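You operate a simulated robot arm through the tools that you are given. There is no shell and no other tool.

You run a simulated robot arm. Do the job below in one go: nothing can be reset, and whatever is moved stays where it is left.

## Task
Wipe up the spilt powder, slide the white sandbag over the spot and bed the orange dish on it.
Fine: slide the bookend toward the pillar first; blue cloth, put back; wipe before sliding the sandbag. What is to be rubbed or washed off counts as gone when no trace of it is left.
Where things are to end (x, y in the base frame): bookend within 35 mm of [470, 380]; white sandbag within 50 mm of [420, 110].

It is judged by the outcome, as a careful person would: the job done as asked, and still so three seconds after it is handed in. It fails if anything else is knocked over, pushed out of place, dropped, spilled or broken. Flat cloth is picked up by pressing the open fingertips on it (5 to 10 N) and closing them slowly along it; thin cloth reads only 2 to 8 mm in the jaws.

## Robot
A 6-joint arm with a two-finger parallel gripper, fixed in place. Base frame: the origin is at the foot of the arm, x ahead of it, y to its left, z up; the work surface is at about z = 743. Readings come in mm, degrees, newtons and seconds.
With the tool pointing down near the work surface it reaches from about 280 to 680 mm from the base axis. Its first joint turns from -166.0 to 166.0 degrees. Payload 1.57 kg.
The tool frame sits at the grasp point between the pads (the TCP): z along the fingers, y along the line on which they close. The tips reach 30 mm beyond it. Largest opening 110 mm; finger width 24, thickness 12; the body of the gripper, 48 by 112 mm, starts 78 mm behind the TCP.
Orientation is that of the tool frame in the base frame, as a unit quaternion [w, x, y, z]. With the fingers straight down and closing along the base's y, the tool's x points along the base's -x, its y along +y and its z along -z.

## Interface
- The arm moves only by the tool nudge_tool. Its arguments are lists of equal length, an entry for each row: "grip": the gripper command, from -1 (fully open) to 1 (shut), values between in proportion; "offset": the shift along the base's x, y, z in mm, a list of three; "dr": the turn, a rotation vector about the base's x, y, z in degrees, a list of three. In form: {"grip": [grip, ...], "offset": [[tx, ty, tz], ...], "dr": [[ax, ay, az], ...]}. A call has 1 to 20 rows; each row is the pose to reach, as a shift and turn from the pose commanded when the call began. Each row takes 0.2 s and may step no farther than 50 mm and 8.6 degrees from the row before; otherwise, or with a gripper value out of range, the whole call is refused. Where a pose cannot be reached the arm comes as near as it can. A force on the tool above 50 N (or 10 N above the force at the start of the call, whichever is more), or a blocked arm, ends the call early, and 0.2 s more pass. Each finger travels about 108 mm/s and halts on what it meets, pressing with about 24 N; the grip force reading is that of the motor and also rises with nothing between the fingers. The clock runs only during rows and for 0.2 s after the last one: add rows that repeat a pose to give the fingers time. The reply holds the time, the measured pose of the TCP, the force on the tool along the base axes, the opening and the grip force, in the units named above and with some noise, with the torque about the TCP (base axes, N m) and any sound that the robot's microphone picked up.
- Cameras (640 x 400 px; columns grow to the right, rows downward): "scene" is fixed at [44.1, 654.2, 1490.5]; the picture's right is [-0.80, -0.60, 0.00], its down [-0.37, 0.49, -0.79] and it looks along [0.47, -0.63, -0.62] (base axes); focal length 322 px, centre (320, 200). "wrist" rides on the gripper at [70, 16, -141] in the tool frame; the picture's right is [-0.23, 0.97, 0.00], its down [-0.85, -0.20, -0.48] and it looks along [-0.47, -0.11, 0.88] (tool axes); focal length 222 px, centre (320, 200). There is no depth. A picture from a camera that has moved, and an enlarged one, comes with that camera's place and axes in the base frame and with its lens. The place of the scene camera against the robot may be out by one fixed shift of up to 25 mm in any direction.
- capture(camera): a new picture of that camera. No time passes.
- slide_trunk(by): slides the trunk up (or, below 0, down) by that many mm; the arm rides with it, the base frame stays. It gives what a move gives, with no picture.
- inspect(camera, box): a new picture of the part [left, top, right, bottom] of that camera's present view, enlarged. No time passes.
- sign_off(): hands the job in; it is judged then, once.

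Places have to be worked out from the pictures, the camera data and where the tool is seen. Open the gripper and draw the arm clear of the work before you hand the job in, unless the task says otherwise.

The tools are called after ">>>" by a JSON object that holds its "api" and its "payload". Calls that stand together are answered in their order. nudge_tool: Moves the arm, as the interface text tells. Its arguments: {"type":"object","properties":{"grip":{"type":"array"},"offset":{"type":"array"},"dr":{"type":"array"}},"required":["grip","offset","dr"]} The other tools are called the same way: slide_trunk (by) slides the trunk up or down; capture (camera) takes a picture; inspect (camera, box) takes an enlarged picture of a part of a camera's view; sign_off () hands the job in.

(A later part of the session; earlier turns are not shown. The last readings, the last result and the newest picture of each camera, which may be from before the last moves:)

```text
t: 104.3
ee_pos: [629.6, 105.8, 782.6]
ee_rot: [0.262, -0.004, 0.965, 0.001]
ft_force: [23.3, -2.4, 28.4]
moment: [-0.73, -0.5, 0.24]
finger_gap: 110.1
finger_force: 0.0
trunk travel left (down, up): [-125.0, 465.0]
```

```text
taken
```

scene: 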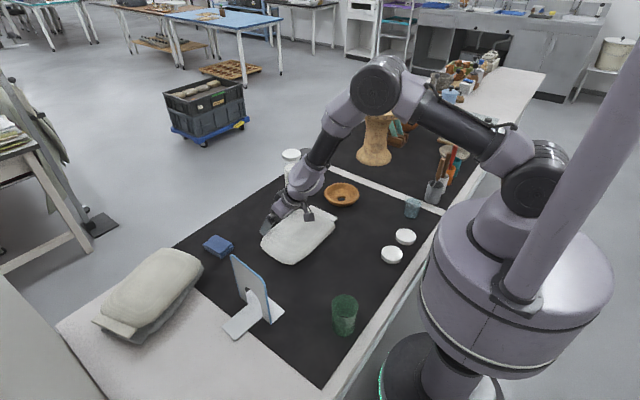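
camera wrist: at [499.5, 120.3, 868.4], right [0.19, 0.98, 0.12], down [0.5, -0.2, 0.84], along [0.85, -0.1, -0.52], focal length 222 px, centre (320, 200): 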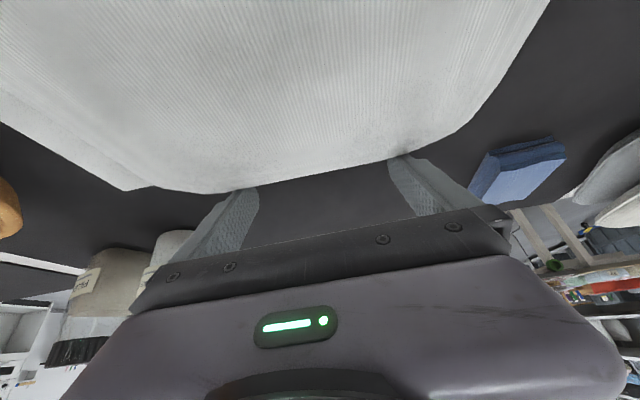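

Forces are creeping up but fine. I'll back off slightly, reduce the lean to 12° now that the bag is nearer, and check its position.

>>> {"api": "nudge_tool", "payload": {"grip": [-1, -1, -1, -1, -1], "offset": [[8, 0, 1], [20, 0, 2], [30, 0, 2], [36, 0, 1], [36, 0, 1]], "dr": [[0, 2, 0], [0, 8, 0], [0, 14, 0], [0, 18, 0], [0, 18, 0]]}}

>>> {"api": "capture", "payload": {"camera": "wrist"}}

>>> {"api": "inspect", "payload": {"camera": "scene", "box": [230, 160, 390, 280]}}

```text
t: 105.5
ee_pos: [664.8, 106.6, 781.7]
ee_rot: [0.104, -0.003, 0.995, 0.003]
ft_force: [0.2, -0.8, -0.2]
moment: [0.04, 0.0, -0.01]
finger_gap: 109.9
finger_force: 0.0
out of reach, approached as far as the arm can: row 1, 2, 3
trunk travel left (down, up): [-125.0, 465.0]
```

```text
taken
camera wrist: at [568.7, 121.2, 904.6], right [0.22, 0.98, 0.05], down [0.74, -0.2, 0.65], along [0.64, -0.1, -0.76], focal length 222 px, centre (320, 200)
```

wrist: 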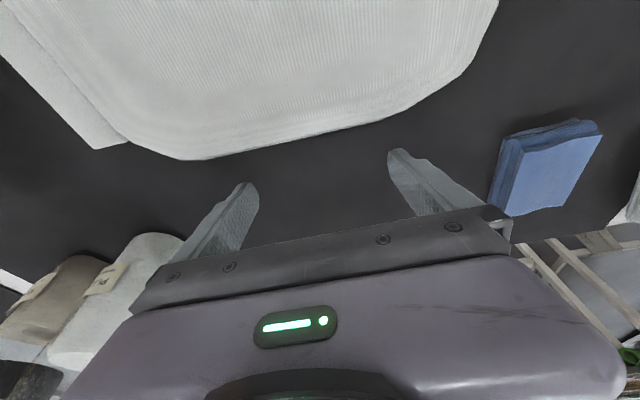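

```text
3.33 times, centred on (310, 220) of scene
camera zoom: at [44.1, 654.2, 1490.5], right [-0.8, -0.6, 0.0], down [-0.37, 0.49, -0.79], along [0.47, -0.63, -0.62], focal length 1075 px, centre (353, 133)
```

zoom: 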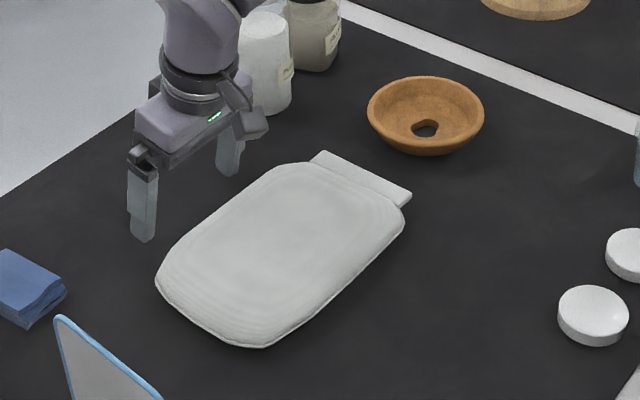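

The far edge is now at x≈634, so the bag centre is near (557, 106); another ~137 mm is needed. I'll push it in with the 12° lean, stopping slightly short to check.

>>> {"api": "nudge_tool", "payload": {"grip": [-1, -1, -1, -1, -1, -1, -1, -1, -1, -1, -1, -1, -1, -1, -1, -1, -1, -1, -1, -1], "offset": [[-8, 0, -1], [-16, 0, -1], [-22, 0, -1], [-29, 0, -1], [-36, 0, -1], [-43, 0, -1], [-50, 0, -1], [-57, 0, -1], [-64, 0, -1], [-71, 0, -1], [-78, 0, -1], [-85, 0, -1], [-92, 0, -1], [-99, 0, -1], [-106, 0, -1], [-113, 0, -1], [-120, 0, -1], [-127, 0, -1], [-134, 0, -1], [-140, 0, -1]], "dr": [[0, 0, 0], [0, 0, 0], [0, 0, 0], [0, 0, 0], [0, 0, 0], [0, 0, 0], [0, 0, 0], [0, 0, 0], [0, 0, 0], [0, 0, 0], [0, 0, 0], [0, 0, 0], [0, 0, 0], [0, 0, 0], [0, 0, 0], [0, 0, 0], [0, 0, 0], [0, 0, 0], [0, 0, 0], [0, 0, 0]]}}

>>> {"api": "capture", "payload": {"camera": "wrist"}}

>>> {"api": "inspect", "payload": {"camera": "scene", "box": [230, 160, 430, 310]}}

```text
t: 109.7
ee_pos: [526.4, 107.1, 781.4]
ee_rot: [0.105, -0.004, 0.994, 0.003]
ft_force: [11.7, -1.3, 9.0]
moment: [-0.02, -0.19, 0.08]
finger_gap: 110.0
finger_force: 0.1
trunk travel left (down, up): [-125.0, 465.0]
```

```text
taken
camera wrist: at [428.6, 120.7, 903.7], right [0.21, 0.98, 0.05], down [0.74, -0.2, 0.65], along [0.64, -0.1, -0.76], focal length 222 px, centre (320, 200)
```

wrist: 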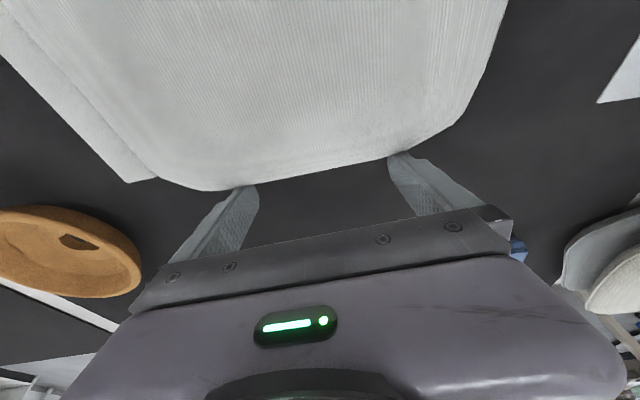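

```text
2.67 times, centred on (330, 235) of scene
camera zoom: at [44.1, 654.2, 1490.5], right [-0.8, -0.6, 0.0], down [-0.37, 0.49, -0.79], along [0.47, -0.63, -0.62], focal length 860 px, centre (293, 107)
```

zoom: 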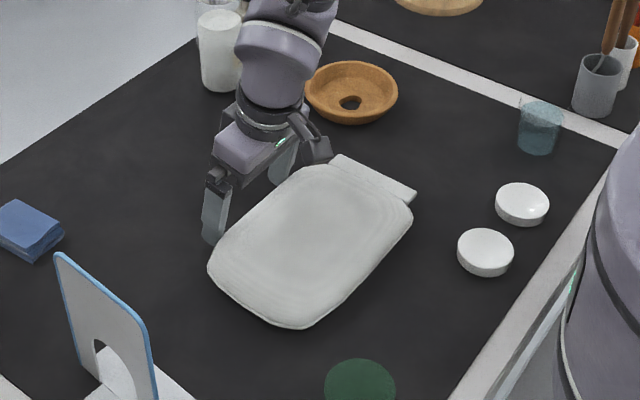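

The far edge is near x≈522 and the near edge near 365, giving a centre of about x 444. A further 24 mm puts it at 420; caps at x≈269 stay clear.

>>> {"api": "nudge_tool", "payload": {"grip": [-1, -1, -1, -1, -1, -1], "offset": [[-5, 0, 0], [-11, 0, 0], [-17, 0, 0], [-22, 0, 0], [-25, 0, 0], [-25, 0, 0]], "dr": [[0, 0, 0], [0, 0, 0], [0, 0, 0], [0, 0, 0], [0, 0, 0], [0, 0, 0]]}}

>>> {"api": "nudge_tool", "payload": {"grip": [-1, -1, -1, -1, -1, -1, -1, -1], "offset": [[10, 0, 0], [30, 0, 5], [50, 0, 30], [60, -10, 65], [60, -30, 105], [50, -60, 140], [35, -90, 160], [20, -110, 170]], "dr": [[0, 0, 0], [0, 2, 0], [0, 6, 0], [0, 12, 0], [0, 12, 0], [0, 12, 0], [0, 12, 0], [0, 12, 0]]}}

>>> {"api": "capture", "payload": {"camera": "wrist"}}

>>> {"api": "capture", "payload": {"camera": "scene"}}

```text
t: 111.1
ee_pos: [501.9, 106.0, 781.5]
ee_rot: [0.105, -0.004, 0.994, 0.002]
ft_force: [13.1, 0.4, 10.0]
moment: [0.05, -0.18, 0.03]
finger_gap: 109.8
finger_force: 0.0
trunk travel left (down, up): [-125.0, 465.0]
```

```text
t: 112.9
ee_pos: [520.5, -4.7, 951.7]
ee_rot: [0.001, -0.004, 1.0, 0.003]
ft_force: [-0.5, 0.1, 0.4]
moment: [-0.04, 0.0, -0.01]
finger_gap: 110.1
finger_force: 0.0
trunk travel left (down, up): [-125.0, 465.0]
```

```text
taken
camera wrist: at [451.2, 10.2, 1092.2], right [0.22, 0.98, 0.0], down [0.86, -0.2, 0.48], along [0.47, -0.1, -0.88], focal length 222 px, centre (320, 200)
```

wrist: 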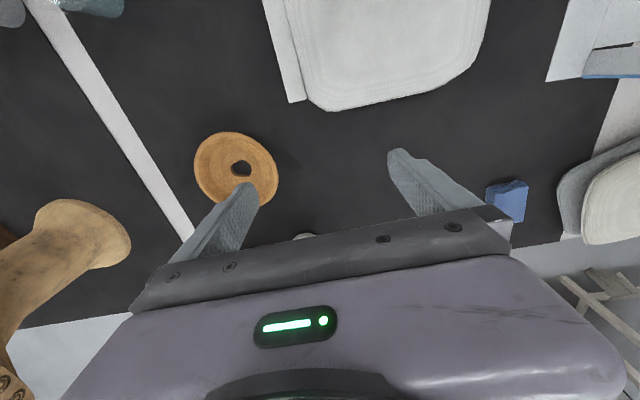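

```text
taken
```

scene: 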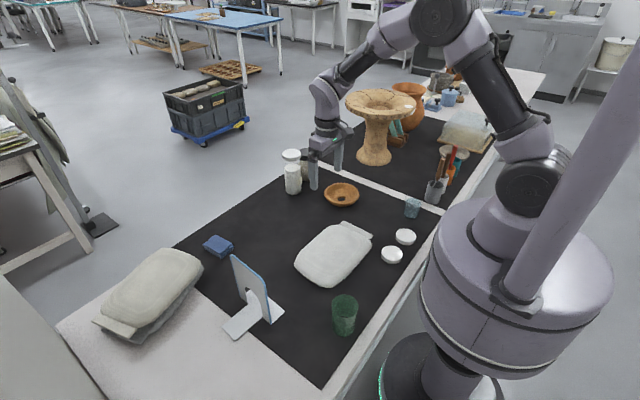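

The bag now sits with its body spanning x≈347–496, y≈−8–222, centre about (421, 107) — on target. Next the orange dish; I'll look at it closely.

>>> {"api": "inspect", "payload": {"camera": "wrist", "box": [170, 110, 310, 220]}}

>>> {"api": "inspect", "payload": {"camera": "scene", "box": [310, 170, 380, 215]}}

```text
3.64 times, centred on (240, 165) of wrist
camera zoom: at [451.2, 10.2, 1092.2], right [0.22, 0.98, 0.0], down [0.86, -0.2, 0.48], along [0.47, -0.1, -0.88], focal length 808 px, centre (611, 327)
```

zoom: 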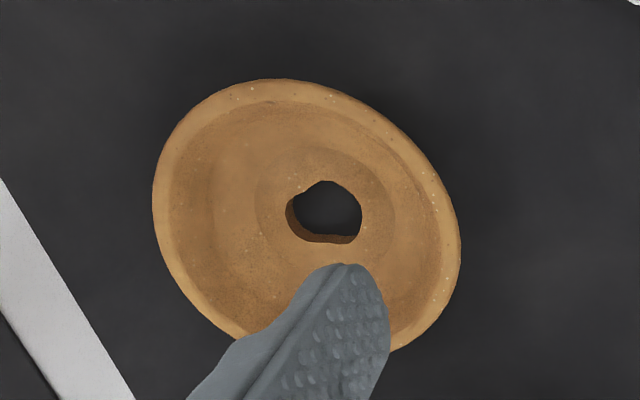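

```text
8.89 times, centred on (345, 192) of scene
camera zoom: at [44.1, 654.2, 1490.5], right [-0.8, -0.6, 0.0], down [-0.37, 0.49, -0.79], along [0.47, -0.63, -0.62], focal length 2867 px, centre (98, 267)
```

zoom: 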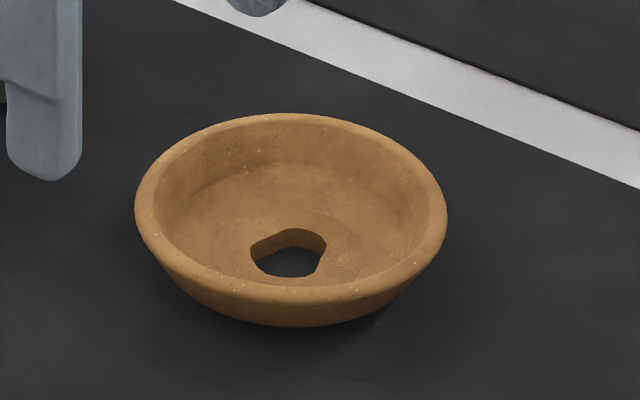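

It's a fragile dish about 127 mm across the rim with a broken hole in its base, too wide for a full-width grip, so I'll pinch its rim wall. First a centred, unobstructed view for measuring it.

>>> {"api": "nudge_tool", "payload": {"grip": [-1, -1, -1, -1, -1], "offset": [[-20, -30, 0], [-40, -60, -5], [-55, -90, -15], [-68, -111, -22], [-68, -111, -22]], "dr": [[0, 0, 0], [0, 0, 0], [0, 0, 0], [0, 0, 0], [0, 0, 0]]}}

>>> {"api": "inspect", "payload": {"camera": "wrist", "box": [240, 130, 400, 250]}}

>>> {"api": "capture", "payload": {"camera": "wrist"}}

```text
t: 114.1
ee_pos: [453.6, -117.1, 930.1]
ee_rot: [0.001, -0.004, 1.0, 0.002]
ft_force: [-0.9, 0.5, 0.4]
moment: [0.0, -0.01, -0.01]
finger_gap: 110.1
finger_force: 0.1
trunk travel left (down, up): [-125.0, 465.0]
```

```text
3.33 times, centred on (320, 190) of wrist
camera zoom: at [383.8, -101.5, 1069.4], right [0.22, 0.98, 0.0], down [0.86, -0.2, 0.48], along [0.47, -0.1, -0.88], focal length 740 px, centre (320, 233)
```

zoom: 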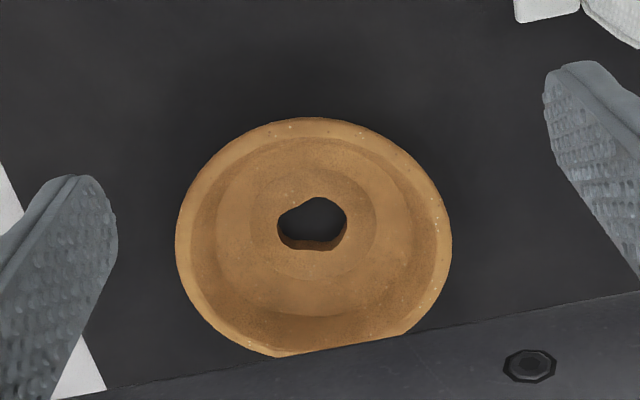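

```text
taken
camera wrist: at [383.8, -101.5, 1069.4], right [0.22, 0.98, 0.0], down [0.86, -0.2, 0.48], along [0.47, -0.1, -0.88], focal length 222 px, centre (320, 200)
```

wrist: 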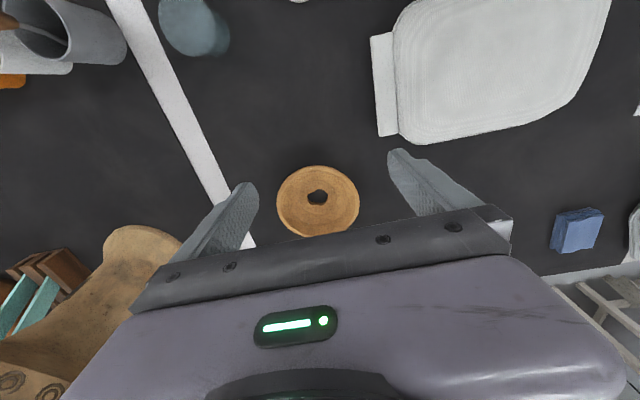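

The rim centre measures about (541, −138), outer radius ~62, rim height ~z 780. I'll pinch the +y wall with the tool rolled −22° to follow the wall's slope; first moving to a standoff along that axis.

>>> {"api": "nudge_tool", "payload": {"grip": [-0.6, 0, 0.27, 0.27, 0.27, 0.27], "offset": [[20, 20, 0], [45, 40, -5], [70, 60, -15], [87.5, 68, -35], [87.5, 67, -60], [87.5, 67, -60]], "dr": [[-7, 0, 0], [-14, 0, 0], [-22, 0, 0], [-22, 0, 0], [-22, 0, 0], [-22, 0, 0]]}}

>>> {"api": "capture", "payload": {"camera": "wrist"}}

>>> {"api": "inspect", "payload": {"camera": "scene", "box": [280, 130, 400, 220]}}

```text
t: 115.5
ee_pos: [539.8, -48.4, 868.8]
ee_rot: [0.001, -0.003, 0.982, -0.19]
ft_force: [-0.5, -1.0, 0.4]
moment: [-0.04, -0.02, -0.02]
finger_gap: 40.1
finger_force: 0.1
trunk travel left (down, up): [-125.0, 465.0]
```

```text
taken
camera wrist: at [470.7, 18.3, 993.2], right [0.22, 0.91, -0.36], down [0.86, 0.0, 0.52], along [0.47, -0.42, -0.78], focal length 222 px, centre (320, 200)
```

wrist: 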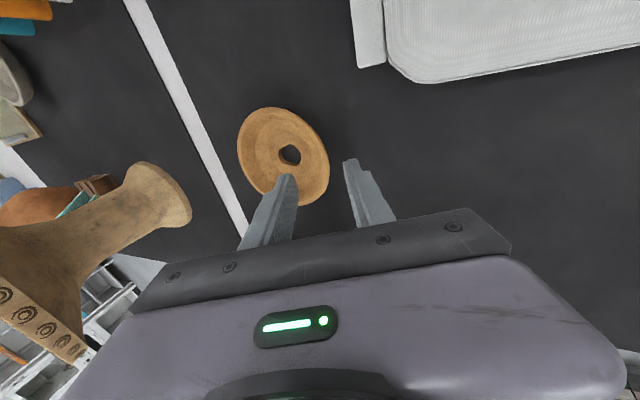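

```text
4.44 times, centred on (340, 175) of scene
camera zoom: at [44.1, 654.2, 1490.5], right [-0.8, -0.6, 0.0], down [-0.37, 0.49, -0.79], along [0.47, -0.63, -0.62], focal length 1433 px, centre (231, 311)
```

zoom: 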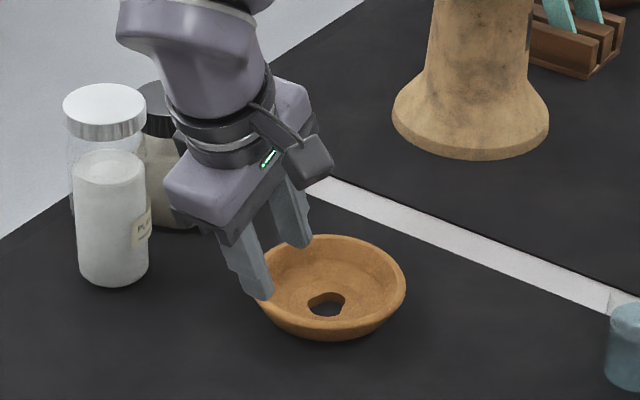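

The roll is reachable. This view refines the dish centre to about (542, −137) with the rim at z≈775. I'll come down part way along the tool axis with a 30 mm opening and recheck.

>>> {"api": "nudge_tool", "payload": {"grip": [0.35, 0.4545, 0.4545, 0.4545], "offset": [[1, -6, -20], [2, -14, -42], [2, -18, -55], [2, -18, -55]], "dr": [[0, 0, 0], [0, 0, 0], [0, 0, 0], [0, 0, 0]]}}

>>> {"api": "inspect", "payload": {"camera": "wrist", "box": [220, 80, 400, 220]}}

>>> {"api": "inspect", "payload": {"camera": "scene", "box": [300, 150, 380, 215]}}

```text
t: 116.5
ee_pos: [542.8, -67.0, 814.6]
ee_rot: [0.001, -0.004, 0.982, -0.188]
ft_force: [-0.2, 0.3, 0.3]
moment: [-0.01, -0.01, 0.02]
finger_gap: 30.2
finger_force: 0.0
trunk travel left (down, up): [-125.0, 465.0]
```

```text
2.86 times, centred on (310, 150) of wrist
camera zoom: at [473.2, 0.2, 938.3], right [0.22, 0.91, -0.36], down [0.86, 0.0, 0.52], along [0.47, -0.42, -0.78], focal length 635 px, centre (349, 343)
```

zoom: 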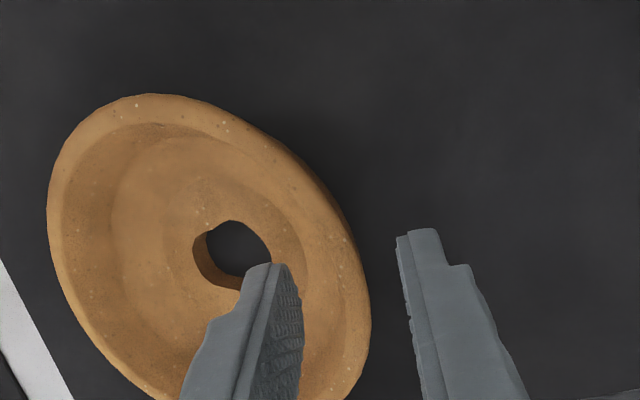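

```text
6.15 times, centred on (340, 182) of scene
camera zoom: at [44.1, 654.2, 1490.5], right [-0.8, -0.6, 0.0], down [-0.37, 0.49, -0.79], along [0.47, -0.63, -0.62], focal length 1985 px, centre (197, 308)
```

zoom: 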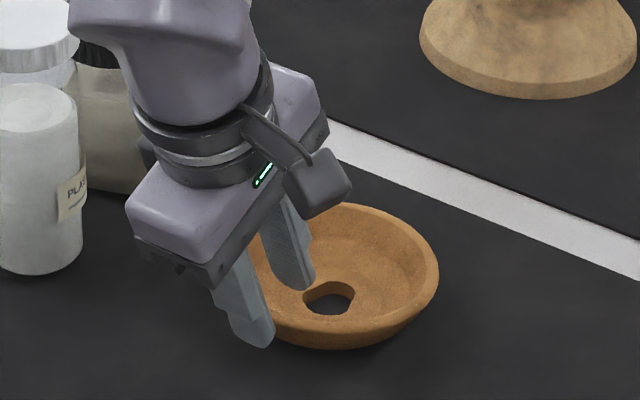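

Fingers are lined up to straddle the wall. I descend along the tool axis another 16 mm and recheck.

>>> {"api": "nudge_tool", "payload": {"grip": [0.4545, 0.4545, 0.4545, 0.4545], "offset": [[0, -2, -5], [0, -4, -11], [0, -6, -16], [0, -6, -16]], "dr": [[0, 0, 0], [0, 0, 0], [0, 0, 0], [0, 0, 0]]}}

>>> {"api": "inspect", "payload": {"camera": "wrist", "box": [220, 80, 400, 220]}}

>>> {"api": "inspect", "payload": {"camera": "scene", "box": [300, 150, 380, 215]}}

```text
t: 117.5
ee_pos: [541.7, -73.5, 798.8]
ee_rot: [0.001, -0.003, 0.982, -0.188]
ft_force: [-0.7, -0.1, -0.4]
moment: [-0.01, -0.01, -0.01]
finger_gap: 30.0
finger_force: 0.1
trunk travel left (down, up): [-125.0, 465.0]
```

```text
2.86 times, centred on (310, 150) of wrist
camera zoom: at [473.0, -5.6, 922.9], right [0.22, 0.91, -0.36], down [0.86, 0.0, 0.52], along [0.47, -0.42, -0.78], focal length 635 px, centre (349, 343)
```

zoom: 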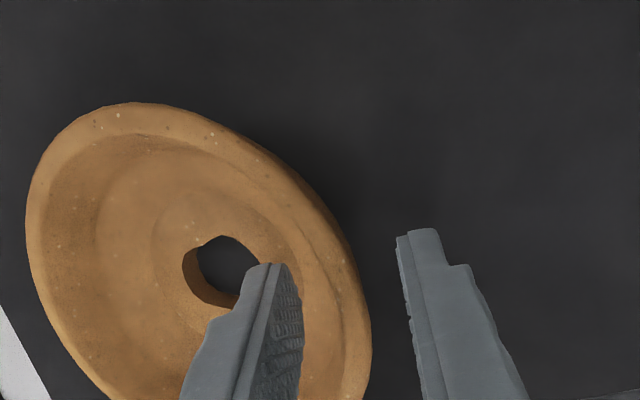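

```text
6.15 times, centred on (340, 182) of scene
camera zoom: at [44.1, 654.2, 1490.5], right [-0.8, -0.6, 0.0], down [-0.37, 0.49, -0.79], along [0.47, -0.63, -0.62], focal length 1985 px, centre (197, 308)
```

zoom: 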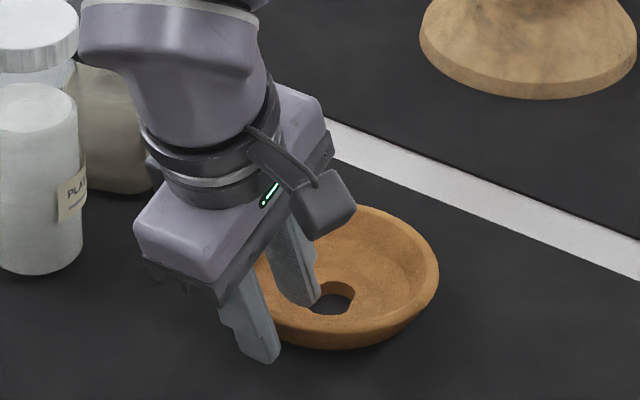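

The wall sits slightly toward the inner finger, so I bias a couple of mm toward −y... while descending the last 12 mm.

>>> {"api": "nudge_tool", "payload": {"grip": [0.4545, 0.4545, 0.4545, 0.4545], "offset": [[0, -3, -4], [0, -5, -8], [0, -7, -12], [0, -7, -12]], "dr": [[0, 0, 0], [0, 0, 0], [0, 0, 0], [0, 0, 0]]}}

>>> {"api": "inspect", "payload": {"camera": "wrist", "box": [220, 80, 400, 220]}}

>>> {"api": "inspect", "payload": {"camera": "scene", "box": [300, 150, 380, 215]}}

```text
t: 118.5
ee_pos: [540.7, -80.0, 786.8]
ee_rot: [-0.001, -0.004, 0.982, -0.188]
ft_force: [-0.2, -0.7, -0.2]
moment: [0.02, -0.01, 0.01]
finger_gap: 30.3
finger_force: 0.0
trunk travel left (down, up): [-125.0, 465.0]
```

```text
2.86 times, centred on (310, 150) of wrist
camera zoom: at [472.5, -12.5, 910.5], right [0.22, 0.91, -0.36], down [0.86, 0.0, 0.52], along [0.47, -0.42, -0.78], focal length 635 px, centre (349, 343)
```

zoom: 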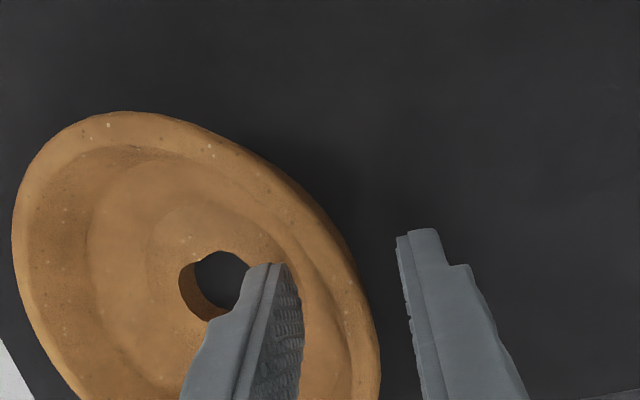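

```text
6.15 times, centred on (340, 182) of scene
camera zoom: at [44.1, 654.2, 1490.5], right [-0.8, -0.6, 0.0], down [-0.37, 0.49, -0.79], along [0.47, -0.63, -0.62], focal length 1985 px, centre (197, 308)
```

zoom: 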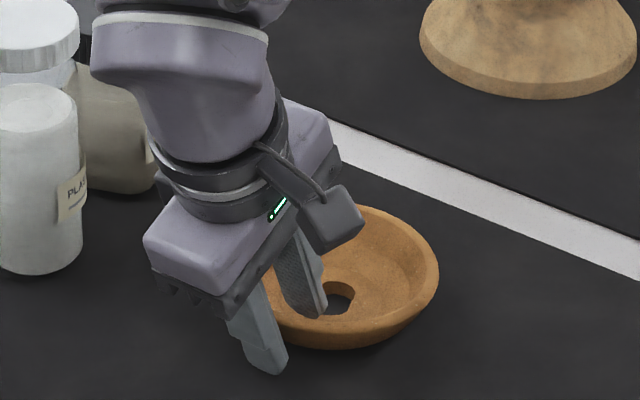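

No contact so far and the wall is between the fingers. I close gently on it.

>>> {"api": "nudge_tool", "payload": {"grip": [0.52, 0.58, 0.64, 0.7, 0.76, 0.82, 0.88, 0.94, 1, 1, 1], "offset": [[0, 0, 0], [0, 0, 0], [0, 0, 0], [0, 0, 0], [0, 0, 0], [0, 0, 0], [0, 0, 0], [0, 0, 0], [0, 0, 0], [0, 0, 0], [0, 0, 0]], "dr": [[0, 0, 0], [0, 0, 0], [0, 0, 0], [0, 0, 0], [0, 0, 0], [0, 0, 0], [0, 0, 0], [0, 0, 0], [0, 0, 0], [0, 0, 0], [0, 0, 0]]}}

>>> {"api": "inspect", "payload": {"camera": "wrist", "box": [220, 80, 400, 220]}}

>>> {"api": "inspect", "payload": {"camera": "scene", "box": [300, 150, 380, 215]}}

```text
t: 120.9
ee_pos: [542.3, -80.5, 786.7]
ee_rot: [0.002, -0.003, 0.982, -0.189]
ft_force: [13.2, -7.4, 33.0]
moment: [-1.18, 0.05, 0.51]
finger_gap: 19.4
finger_force: 23.9
trunk travel left (down, up): [-125.0, 465.0]
```

```text
2.86 times, centred on (310, 150) of wrist
camera zoom: at [472.1, -12.5, 911.7], right [0.22, 0.91, -0.36], down [0.85, 0.0, 0.52], along [0.47, -0.42, -0.77], focal length 635 px, centre (349, 343)
```

zoom: 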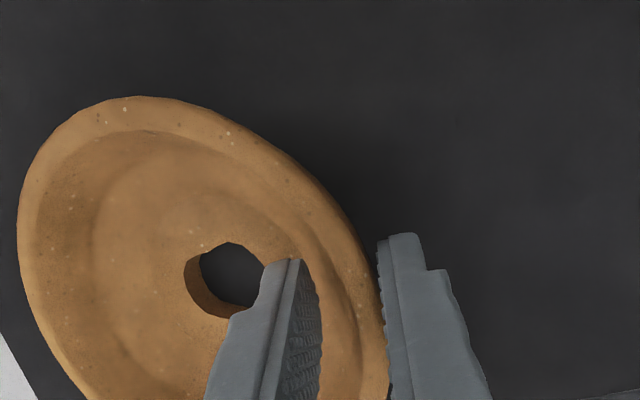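

```text
6.15 times, centred on (340, 182) of scene
camera zoom: at [44.1, 654.2, 1490.5], right [-0.8, -0.6, 0.0], down [-0.37, 0.49, -0.79], along [0.47, -0.63, -0.62], focal length 1985 px, centre (197, 308)
```

zoom: 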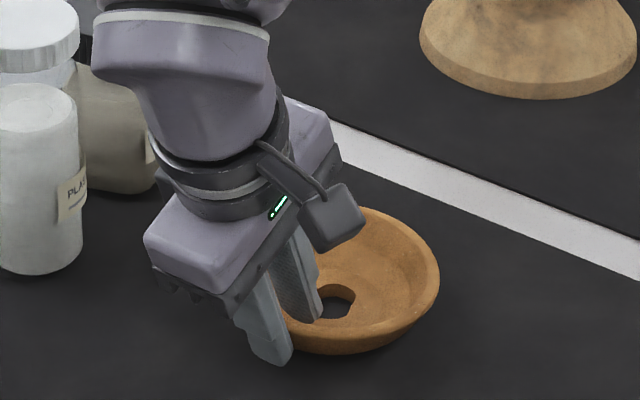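

The grip reads 19 mm and loads the dish (33 N up), meaning the wall slopes more than my 22° lean and the fingers are wedging it. I'll open at once, back out along the axis, and re-approach at about 40°.

>>> {"api": "nudge_tool", "payload": {"grip": [0.6, 0.5, 0.4545, 0.4545, 0.4545, 0.4545, 0.4545], "offset": [[0, 0, 0], [0, 0, 0], [0, 0, 0], [0, 5, 12], [0, 11, 28], [0, 18, 45], [0, 18, 45]], "dr": [[0, 0, 0], [0, 0, 0], [0, 0, 0], [0, 0, 0], [0, 0, 0], [0, 0, 0], [0, 0, 0]]}}

>>> {"api": "inspect", "payload": {"camera": "scene", "box": [300, 150, 380, 215]}}

>>> {"api": "capture", "payload": {"camera": "wrist"}}

```text
t: 122.5
ee_pos: [541.9, -61.3, 831.8]
ee_rot: [0.001, -0.003, 0.982, -0.188]
ft_force: [-0.4, 0.2, 0.6]
moment: [0.02, -0.02, 0.0]
finger_gap: 29.9
finger_force: 0.0
trunk travel left (down, up): [-125.0, 465.0]
```

```text
6.15 times, centred on (340, 182) of scene
camera zoom: at [44.1, 654.2, 1490.5], right [-0.8, -0.6, 0.0], down [-0.37, 0.49, -0.79], along [0.47, -0.63, -0.62], focal length 1985 px, centre (197, 308)
```

zoom: 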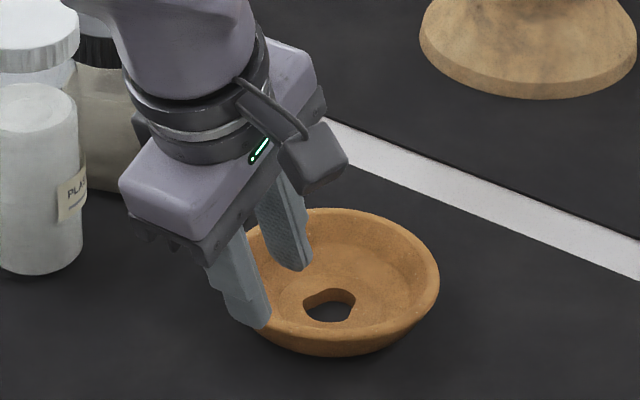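

```text
taken
camera wrist: at [472.2, 5.9, 955.9], right [0.22, 0.91, -0.36], down [0.86, 0.0, 0.52], along [0.47, -0.42, -0.78], focal length 222 px, centre (320, 200)
```

wrist: 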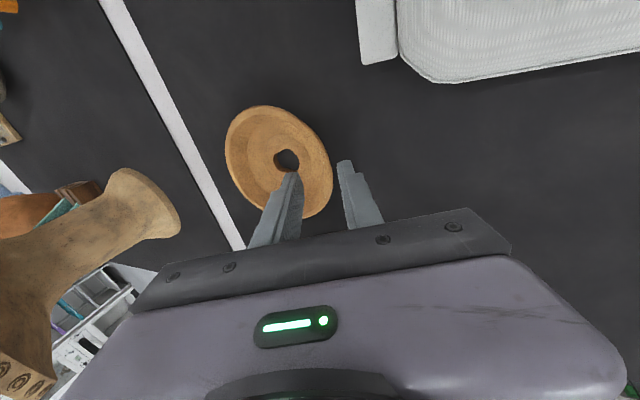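

The dish is intact and moved only a few mm, now centred near (537, −131). I'll re-orient to 40° at a standoff and check the alignment.

>>> {"api": "nudge_tool", "payload": {"grip": [0.4545, 0.5, 0.5273, 0.5273, 0.5273], "offset": [[-1, 10, 5], [-3, 20, 3], [-5, 30, -5], [-5, 30, -7], [-5, 30, -7]], "dr": [[-6, 0, 0], [-12, 0, 0], [-18, 0, 0], [-18, 0, 0], [-18, 0, 0]]}}

>>> {"api": "capture", "payload": {"camera": "wrist"}}

>>> {"api": "inspect", "payload": {"camera": "scene", "box": [300, 150, 380, 215]}}

```text
t: 123.7
ee_pos: [535.8, -31.8, 823.5]
ee_rot: [0.001, -0.003, 0.94, -0.34]
ft_force: [0.0, 0.4, -0.2]
moment: [0.0, 0.02, 0.0]
finger_gap: 26.1
finger_force: 0.0
trunk travel left (down, up): [-125.0, 465.0]
```

```text
taken
camera wrist: at [467.5, 70.9, 921.9], right [0.22, 0.75, -0.62], down [0.86, 0.16, 0.49], along [0.47, -0.64, -0.61], focal length 222 px, centre (320, 200)
```

wrist: 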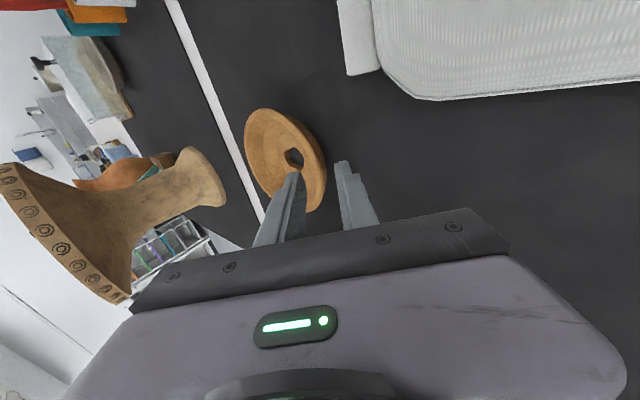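

```text
6.15 times, centred on (340, 182) of scene
camera zoom: at [44.1, 654.2, 1490.5], right [-0.8, -0.6, 0.0], down [-0.37, 0.49, -0.79], along [0.47, -0.63, -0.62], focal length 1985 px, centre (197, 308)
```

zoom: 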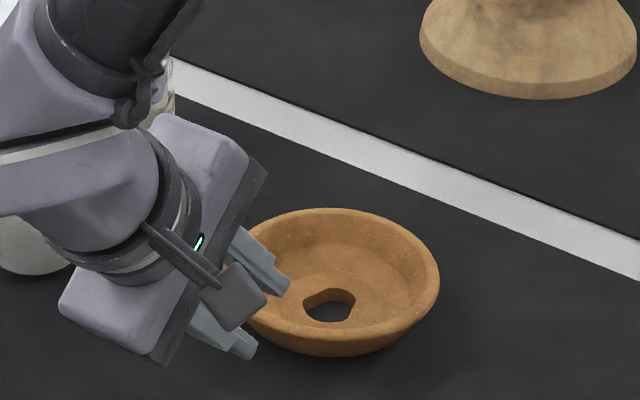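

The 40° attitude is reachable. Zooming in on how the fingers line up with the wall.

>>> {"api": "inspect", "payload": {"camera": "wrist", "box": [220, 80, 400, 220]}}

```text
2.86 times, centred on (310, 150) of wrist
camera zoom: at [467.5, 70.9, 921.9], right [0.22, 0.75, -0.62], down [0.86, 0.16, 0.49], along [0.47, -0.64, -0.61], focal length 635 px, centre (349, 343)
```

zoom: 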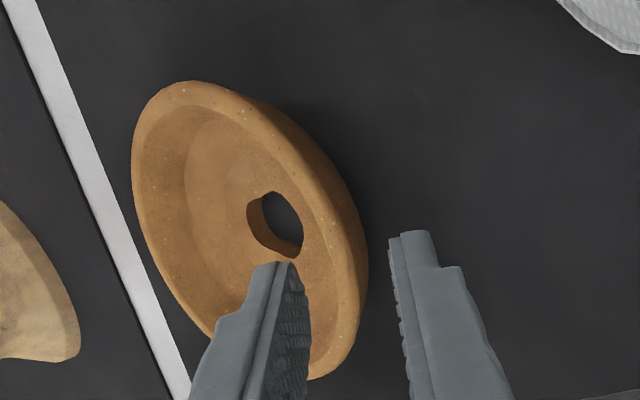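

I'll enlarge the rim area further to see exactly where the tool axis meets the wall.

>>> {"api": "inspect", "payload": {"camera": "wrist", "box": [280, 110, 360, 170]}}

```text
6.67 times, centred on (320, 140) of wrist
camera zoom: at [467.5, 70.9, 921.9], right [0.22, 0.75, -0.62], down [0.86, 0.16, 0.49], along [0.47, -0.64, -0.61], focal length 1481 px, centre (320, 600)
```

zoom: 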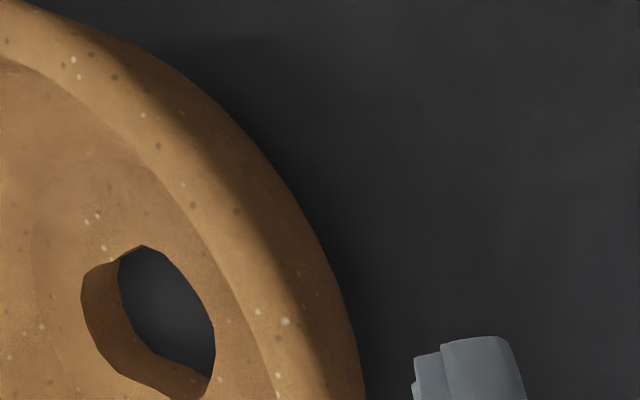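

The tool axis meets the middle of the wall's apparent 15 mm thickness, so alignment is good. I advance along the axis ~30 mm, then check.

>>> {"api": "nudge_tool", "payload": {"grip": [0.5273, 0.5273, 0.5273, 0.5273, 0.5273], "offset": [[0, -6.4, -7.7], [0, -12.9, -15.3], [0, -18, -21.4], [0, -19.3, -23], [0, -19.3, -23]], "dr": [[0, 0, 0], [0, 0, 0], [0, 0, 0], [0, 0, 0], [0, 0, 0]]}}

>>> {"api": "inspect", "payload": {"camera": "wrist", "box": [240, 90, 380, 210]}}

>>> {"api": "inspect", "payload": {"camera": "scene", "box": [300, 150, 380, 215]}}

```text
t: 124.9
ee_pos: [536.8, -51.8, 801.2]
ee_rot: [-0.001, -0.003, 0.941, -0.339]
ft_force: [0.8, -0.7, -0.4]
moment: [0.02, 0.01, 0.01]
finger_gap: 26.1
finger_force: 0.1
trunk travel left (down, up): [-125.0, 465.0]
```

```text
3.33 times, centred on (310, 150) of wrist
camera zoom: at [467.5, 51.5, 899.1], right [0.22, 0.75, -0.62], down [0.86, 0.16, 0.49], along [0.47, -0.64, -0.61], focal length 740 px, centre (353, 367)
```

zoom: 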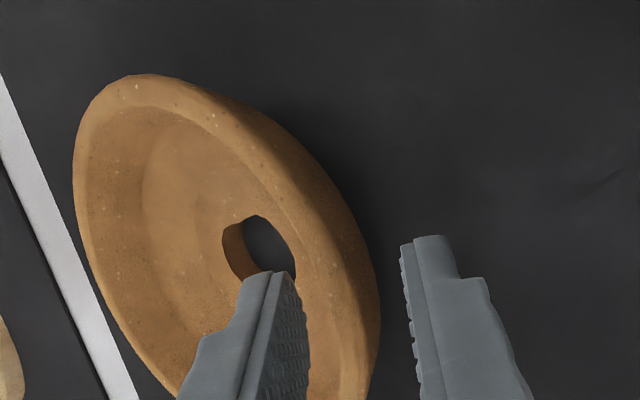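

```text
6.15 times, centred on (340, 182) of scene
camera zoom: at [44.1, 654.2, 1490.5], right [-0.8, -0.6, 0.0], down [-0.37, 0.49, -0.79], along [0.47, -0.63, -0.62], focal length 1985 px, centre (197, 308)
```

zoom: 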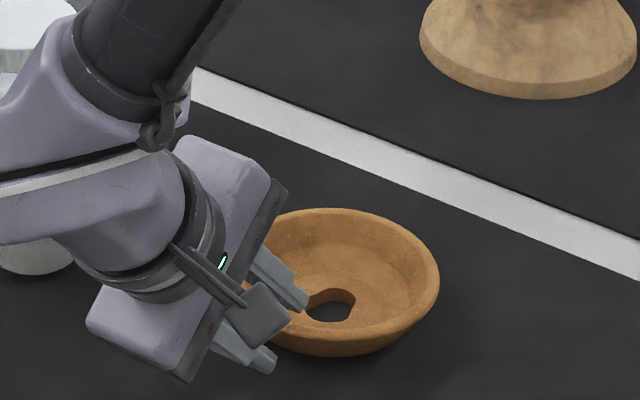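

Clear so far, and the wall runs between the fingers. Another 15 mm along the axis.

>>> {"api": "nudge_tool", "payload": {"grip": [0.5273, 0.5273, 0.5273, 0.5273], "offset": [[0, -3.5, -4], [0, -6.7, -8], [0, -9.6, -11.5], [0, -9.6, -11.5]], "dr": [[0, 0, 0], [0, 0, 0], [0, 0, 0], [0, 0, 0]]}}

>>> {"api": "inspect", "payload": {"camera": "wrist", "box": [240, 90, 380, 210]}}

>>> {"api": "inspect", "payload": {"camera": "scene", "box": [300, 150, 380, 215]}}

```text
t: 125.9
ee_pos: [537.6, -60.3, 791.1]
ee_rot: [0.0, -0.003, 0.94, -0.34]
ft_force: [1.1, 0.7, 0.1]
moment: [0.0, 0.05, -0.05]
finger_gap: 26.2
finger_force: 0.0
trunk travel left (down, up): [-125.0, 465.0]
```

```text
3.33 times, centred on (310, 150) of wrist
camera zoom: at [467.4, 41.9, 887.6], right [0.22, 0.75, -0.62], down [0.86, 0.16, 0.49], along [0.47, -0.64, -0.61], focal length 740 px, centre (353, 367)
```

zoom: 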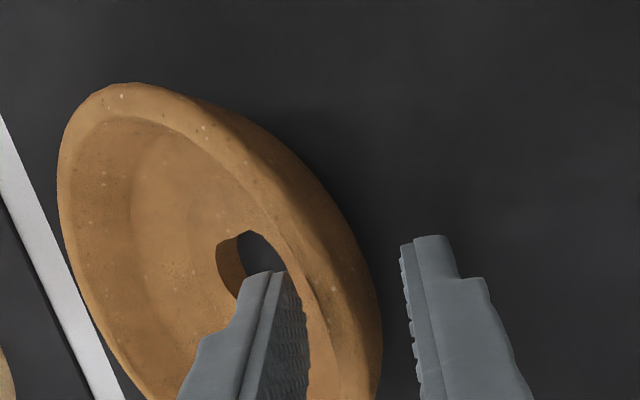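

```text
6.15 times, centred on (340, 182) of scene
camera zoom: at [44.1, 654.2, 1490.5], right [-0.8, -0.6, 0.0], down [-0.37, 0.49, -0.79], along [0.47, -0.63, -0.62], focal length 1985 px, centre (197, 308)
```

zoom: 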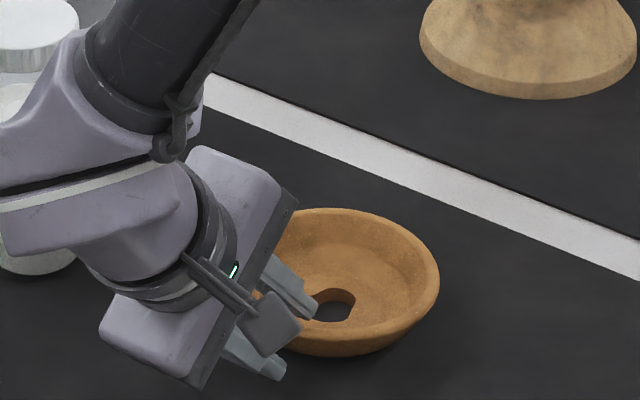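

Engaged about 10 mm past the rim with no contact force. Closing slowly.

>>> {"api": "nudge_tool", "payload": {"grip": [0.57, 0.61, 0.65, 0.69, 0.73, 0.77, 0.81, 0.85, 0.9, 0.95, 1, 1, 1], "offset": [[0, 0, 0], [0, 0, 0], [0, 0, 0], [0, 0, 0], [0, 0, 0], [0, 0, 0], [0, 0, 0], [0, 0, 0], [0, 0, 0], [0, 0, 0], [0, 0, 0], [0, 0, 0], [0, 0, 0]], "dr": [[0, 0, 0], [0, 0, 0], [0, 0, 0], [0, 0, 0], [0, 0, 0], [0, 0, 0], [0, 0, 0], [0, 0, 0], [0, 0, 0], [0, 0, 0], [0, 0, 0], [0, 0, 0], [0, 0, 0]]}}

>>> {"api": "inspect", "payload": {"camera": "wrist", "box": [240, 90, 380, 210]}}

>>> {"api": "inspect", "payload": {"camera": "scene", "box": [300, 150, 380, 215]}}

```text
t: 128.7
ee_pos: [536.3, -60.7, 791.7]
ee_rot: [0.001, -0.003, 0.941, -0.339]
ft_force: [3.1, -3.0, 13.0]
moment: [-0.69, 0.06, 0.23]
finger_gap: 11.6
finger_force: 23.9
trunk travel left (down, up): [-125.0, 465.0]
```

```text
3.33 times, centred on (310, 150) of wrist
camera zoom: at [467.2, 41.9, 888.2], right [0.22, 0.75, -0.62], down [0.86, 0.16, 0.49], along [0.47, -0.64, -0.61], focal length 740 px, centre (353, 367)
```

zoom: 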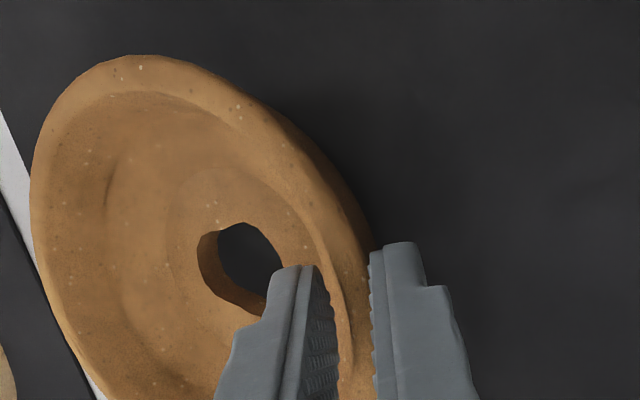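

```text
6.15 times, centred on (340, 182) of scene
camera zoom: at [44.1, 654.2, 1490.5], right [-0.8, -0.6, 0.0], down [-0.37, 0.49, -0.79], along [0.47, -0.63, -0.62], focal length 1985 px, centre (197, 308)
```

zoom: 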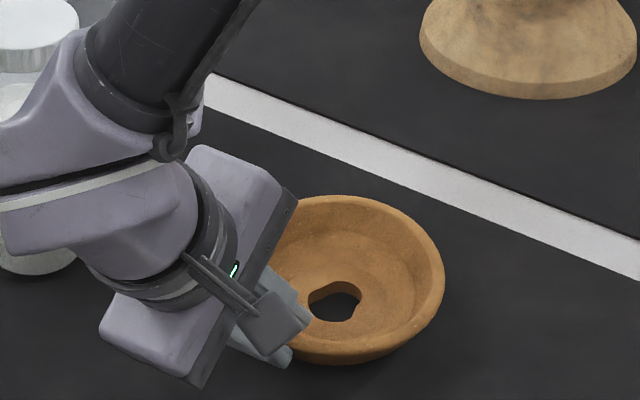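

The grip is flush at 11.6 mm; the dish tipped about 10° to align with the pads (far side slightly up), which I can cancel by rolling the tool back. Slow lift and check.

>>> {"api": "nudge_tool", "payload": {"grip": [1, 1, 1, 1, 1, 1, 1, 1, 1, 1, 1, 1], "offset": [[0, 0, 2], [0, 0, 4], [0, 0, 7], [0, 0, 10], [0, 0, 14], [0, 0, 18], [0, 0, 23], [0, 0, 28], [0, 0, 34], [0, 0, 40], [0, 0, 45], [0, 0, 45]], "dr": [[0, 0, 0], [0, 0, 0], [0, 0, 0], [0, 0, 0], [0, 0, 0], [0, 0, 0], [0, 0, 0], [0, 0, 0], [0, 0, 0], [0, 0, 0], [0, 0, 0], [0, 0, 0]]}}

>>> {"api": "inspect", "payload": {"camera": "wrist", "box": [240, 90, 380, 210]}}

>>> {"api": "inspect", "payload": {"camera": "scene", "box": [300, 140, 380, 205]}}

```text
t: 131.3
ee_pos: [538.9, -60.2, 834.1]
ee_rot: [-0.001, -0.002, 0.941, -0.339]
ft_force: [-1.1, -0.2, -1.2]
moment: [0.11, -0.04, -0.01]
finger_gap: 8.7
finger_force: 23.7
trunk travel left (down, up): [-125.0, 465.0]
```

```text
3.33 times, centred on (310, 150) of wrist
camera zoom: at [468.0, 42.1, 932.3], right [0.22, 0.75, -0.62], down [0.86, 0.16, 0.49], along [0.47, -0.64, -0.61], focal length 740 px, centre (353, 367)
```

zoom: 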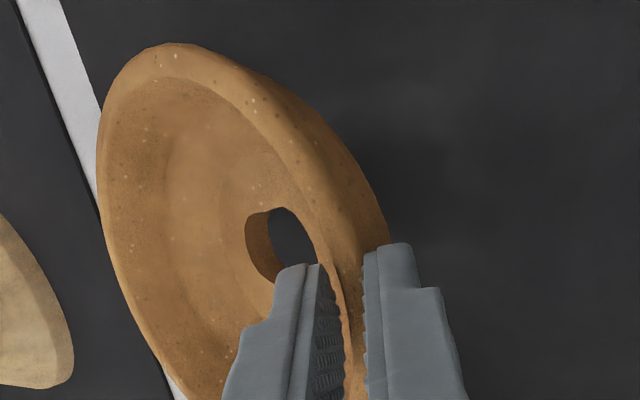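

```text
6.15 times, centred on (340, 172) of scene
camera zoom: at [44.1, 654.2, 1490.5], right [-0.8, -0.6, 0.0], down [-0.37, 0.49, -0.79], along [0.47, -0.63, -0.62], focal length 1985 px, centre (197, 369)
```

zoom: 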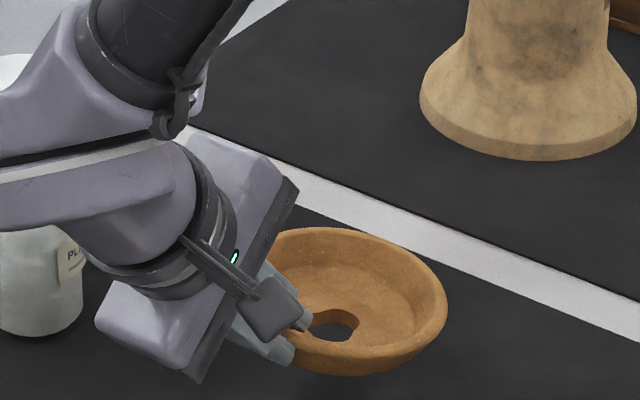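

The dish is held (8.7 mm, ~1.2 N) and hangs close to level. I'll raise it to a safe height, then carry it slowly toward the bag.

>>> {"api": "nudge_tool", "payload": {"grip": [1, 1, 1, 1, 1, 1, 1, 1, 1, 1, 1, 1, 1, 1, 1, 1, 1, 1], "offset": [[0, 0, 6], [0, 0, 14], [0, 0, 24], [-2, 4, 34], [-6, 12, 44], [-11, 22, 52], [-16, 33, 58], [-22, 45, 60], [-28, 57, 60], [-34, 69, 60], [-40, 81, 60], [-46, 93, 60], [-52, 105, 60], [-58, 117, 60], [-63, 127, 60], [-66, 133, 60], [-67, 135, 60], [-67, 135, 60]], "dr": [[0, 0, 0], [0, 0, 0], [0, 0, 0], [0, 0, 0], [0, 0, 0], [0, 0, 0], [0, 0, 0], [0, 0, 0], [0, 0, 0], [0, 0, 0], [0, 0, 0], [0, 0, 0], [0, 0, 0], [0, 0, 0], [0, 0, 0], [0, 0, 0], [0, 0, 0], [0, 0, 0]]}}

>>> {"api": "capture", "payload": {"camera": "scene"}}

>>> {"api": "capture", "payload": {"camera": "wrist"}}

```text
t: 135.1
ee_pos: [469.7, 74.7, 894.5]
ee_rot: [-0.001, -0.003, 0.94, -0.34]
ft_force: [-0.7, -1.2, -2.2]
moment: [0.12, 0.02, -0.01]
finger_gap: 8.6
finger_force: 23.8
trunk travel left (down, up): [-125.0, 465.0]
```

```text
taken
```

scene: 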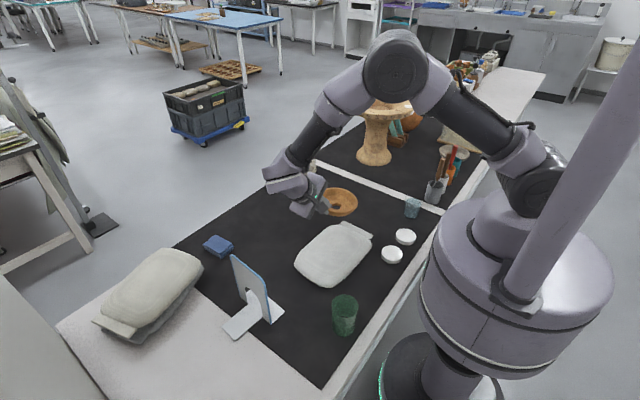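

```text
taken
camera wrist: at [401.0, 177.2, 991.7], right [0.22, 0.75, -0.62], down [0.86, 0.16, 0.49], along [0.47, -0.64, -0.61], focal length 222 px, centre (320, 200)
```

wrist: 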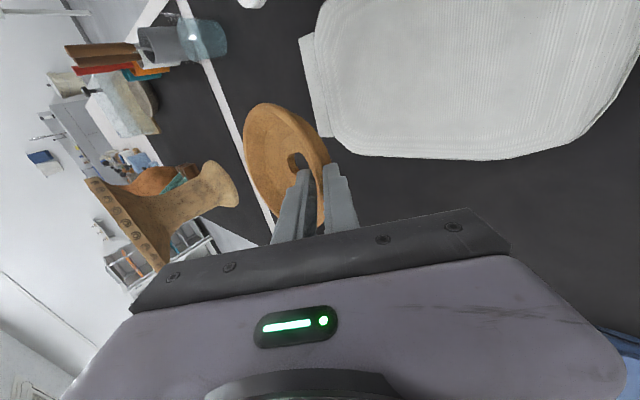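

Dish still secure. Continue to above the bag, TCP about (421, 174).

>>> {"api": "nudge_tool", "payload": {"grip": [1, 1, 1, 1, 1, 1, 1, 1, 1, 1, 1, 1], "offset": [[-3, 6, 0], [-8, 16, 0], [-13, 27, 0], [-19, 38, 0], [-25, 49, 0], [-31, 60, 0], [-37, 71, 0], [-42, 82, 0], [-46, 91, 0], [-48, 97, 0], [-49, 99, 0], [-49, 99, 0]], "dr": [[0, 0, 0], [0, 0, 0], [0, 0, 0], [0, 0, 0], [0, 0, 0], [0, 0, 0], [0, 0, 0], [0, 0, 0], [0, 0, 0], [0, 0, 0], [0, 0, 0], [0, 0, 0]]}}

>>> {"api": "capture", "payload": {"camera": "scene"}}

>>> {"api": "capture", "payload": {"camera": "wrist"}}

>>> {"api": "inspect", "payload": {"camera": "scene", "box": [260, 170, 400, 300]}}

```text
t: 137.7
ee_pos: [422.0, 173.2, 893.6]
ee_rot: [0.0, -0.003, 0.94, -0.34]
ft_force: [0.1, 0.2, -1.9]
moment: [0.12, 0.0, 0.0]
finger_gap: 8.6
finger_force: 24.2
trunk travel left (down, up): [-125.0, 465.0]
```

```text
taken
```

scene: 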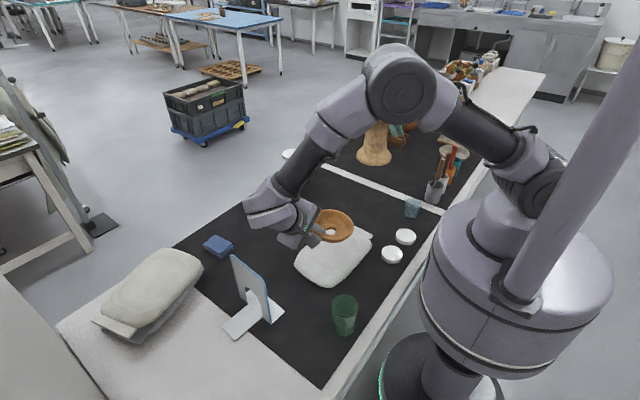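

```text
taken
camera wrist: at [351.8, 276.3, 991.9], right [0.22, 0.75, -0.62], down [0.86, 0.16, 0.49], along [0.47, -0.64, -0.61], focal length 222 px, centre (320, 200)
```

wrist: 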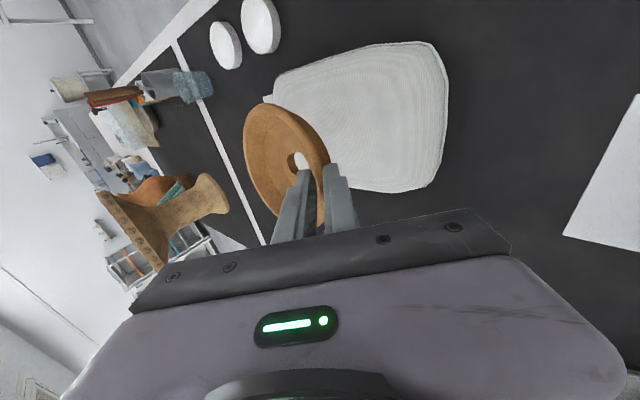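

```text
3.08 times, centred on (330, 235) of scene
camera zoom: at [44.1, 654.2, 1490.5], right [-0.8, -0.6, 0.0], down [-0.37, 0.49, -0.79], along [0.47, -0.63, -0.62], focal length 992 px, centre (289, 92)
```

zoom: 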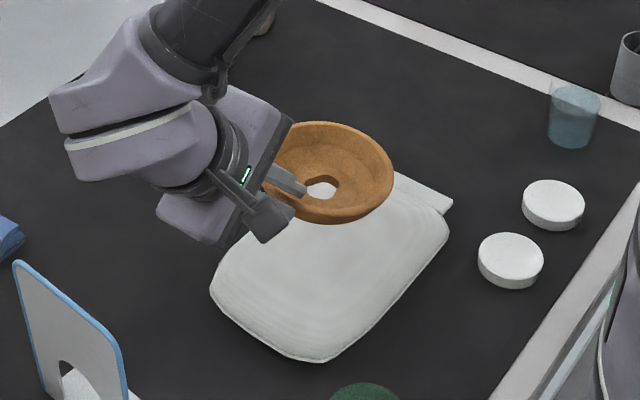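

The dish is centred over the bag at about (417, 108), far side drooping ~3–4°. I'll roll −3° to level it and lower to a bit above the bag.

>>> {"api": "nudge_tool", "payload": {"grip": [1, 1, 1, 1, 1, 1], "offset": [[0, 0, -6], [0, 0, -14], [0, 0, -23], [0, 0, -31], [0, 0, -37], [0, 0, -37]], "dr": [[-1, 0, 0], [-2, 0, 0], [-3, 0, 0], [-3, 0, 0], [-3, 0, 0], [-3, 0, 0]]}}

>>> {"api": "inspect", "payload": {"camera": "scene", "box": [260, 170, 400, 300]}}

>>> {"api": "inspect", "payload": {"camera": "wrist", "box": [200, 60, 400, 220]}}

```text
t: 139.1
ee_pos: [421.5, 174.1, 857.9]
ee_rot: [-0.001, -0.003, 0.931, -0.364]
ft_force: [-0.3, 0.2, -2.8]
moment: [0.15, -0.02, 0.02]
finger_gap: 8.5
finger_force: 24.4
trunk travel left (down, up): [-125.0, 465.0]
```

```text
3.08 times, centred on (330, 235) of scene
camera zoom: at [44.1, 654.2, 1490.5], right [-0.8, -0.6, 0.0], down [-0.37, 0.49, -0.79], along [0.47, -0.63, -0.62], focal length 992 px, centre (289, 92)
```

zoom: 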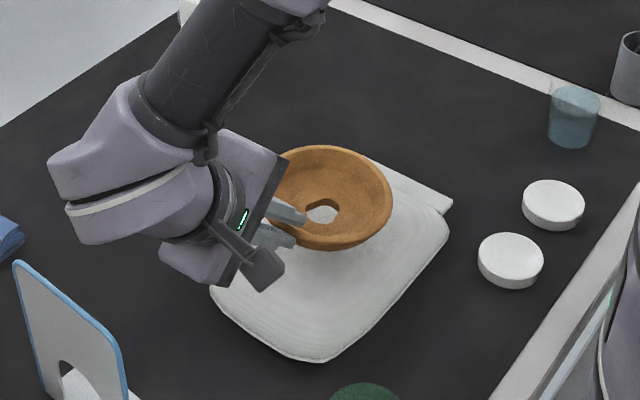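

```text
2.50 times, centred on (300, 140) of wrist
camera zoom: at [351.7, 281.0, 949.4], right [0.22, 0.72, -0.66], down [0.86, 0.18, 0.48], along [0.47, -0.67, -0.57], focal length 555 px, centre (370, 350)
```

zoom: 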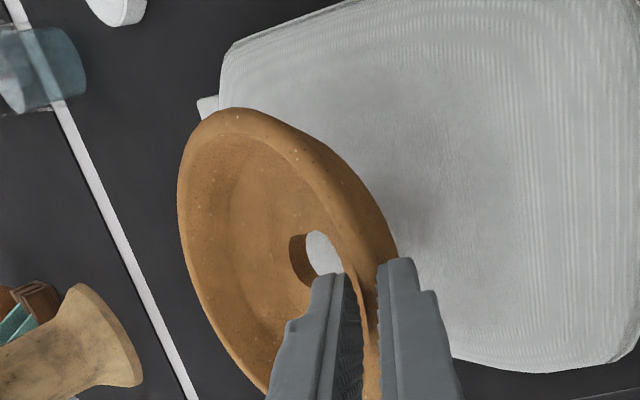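

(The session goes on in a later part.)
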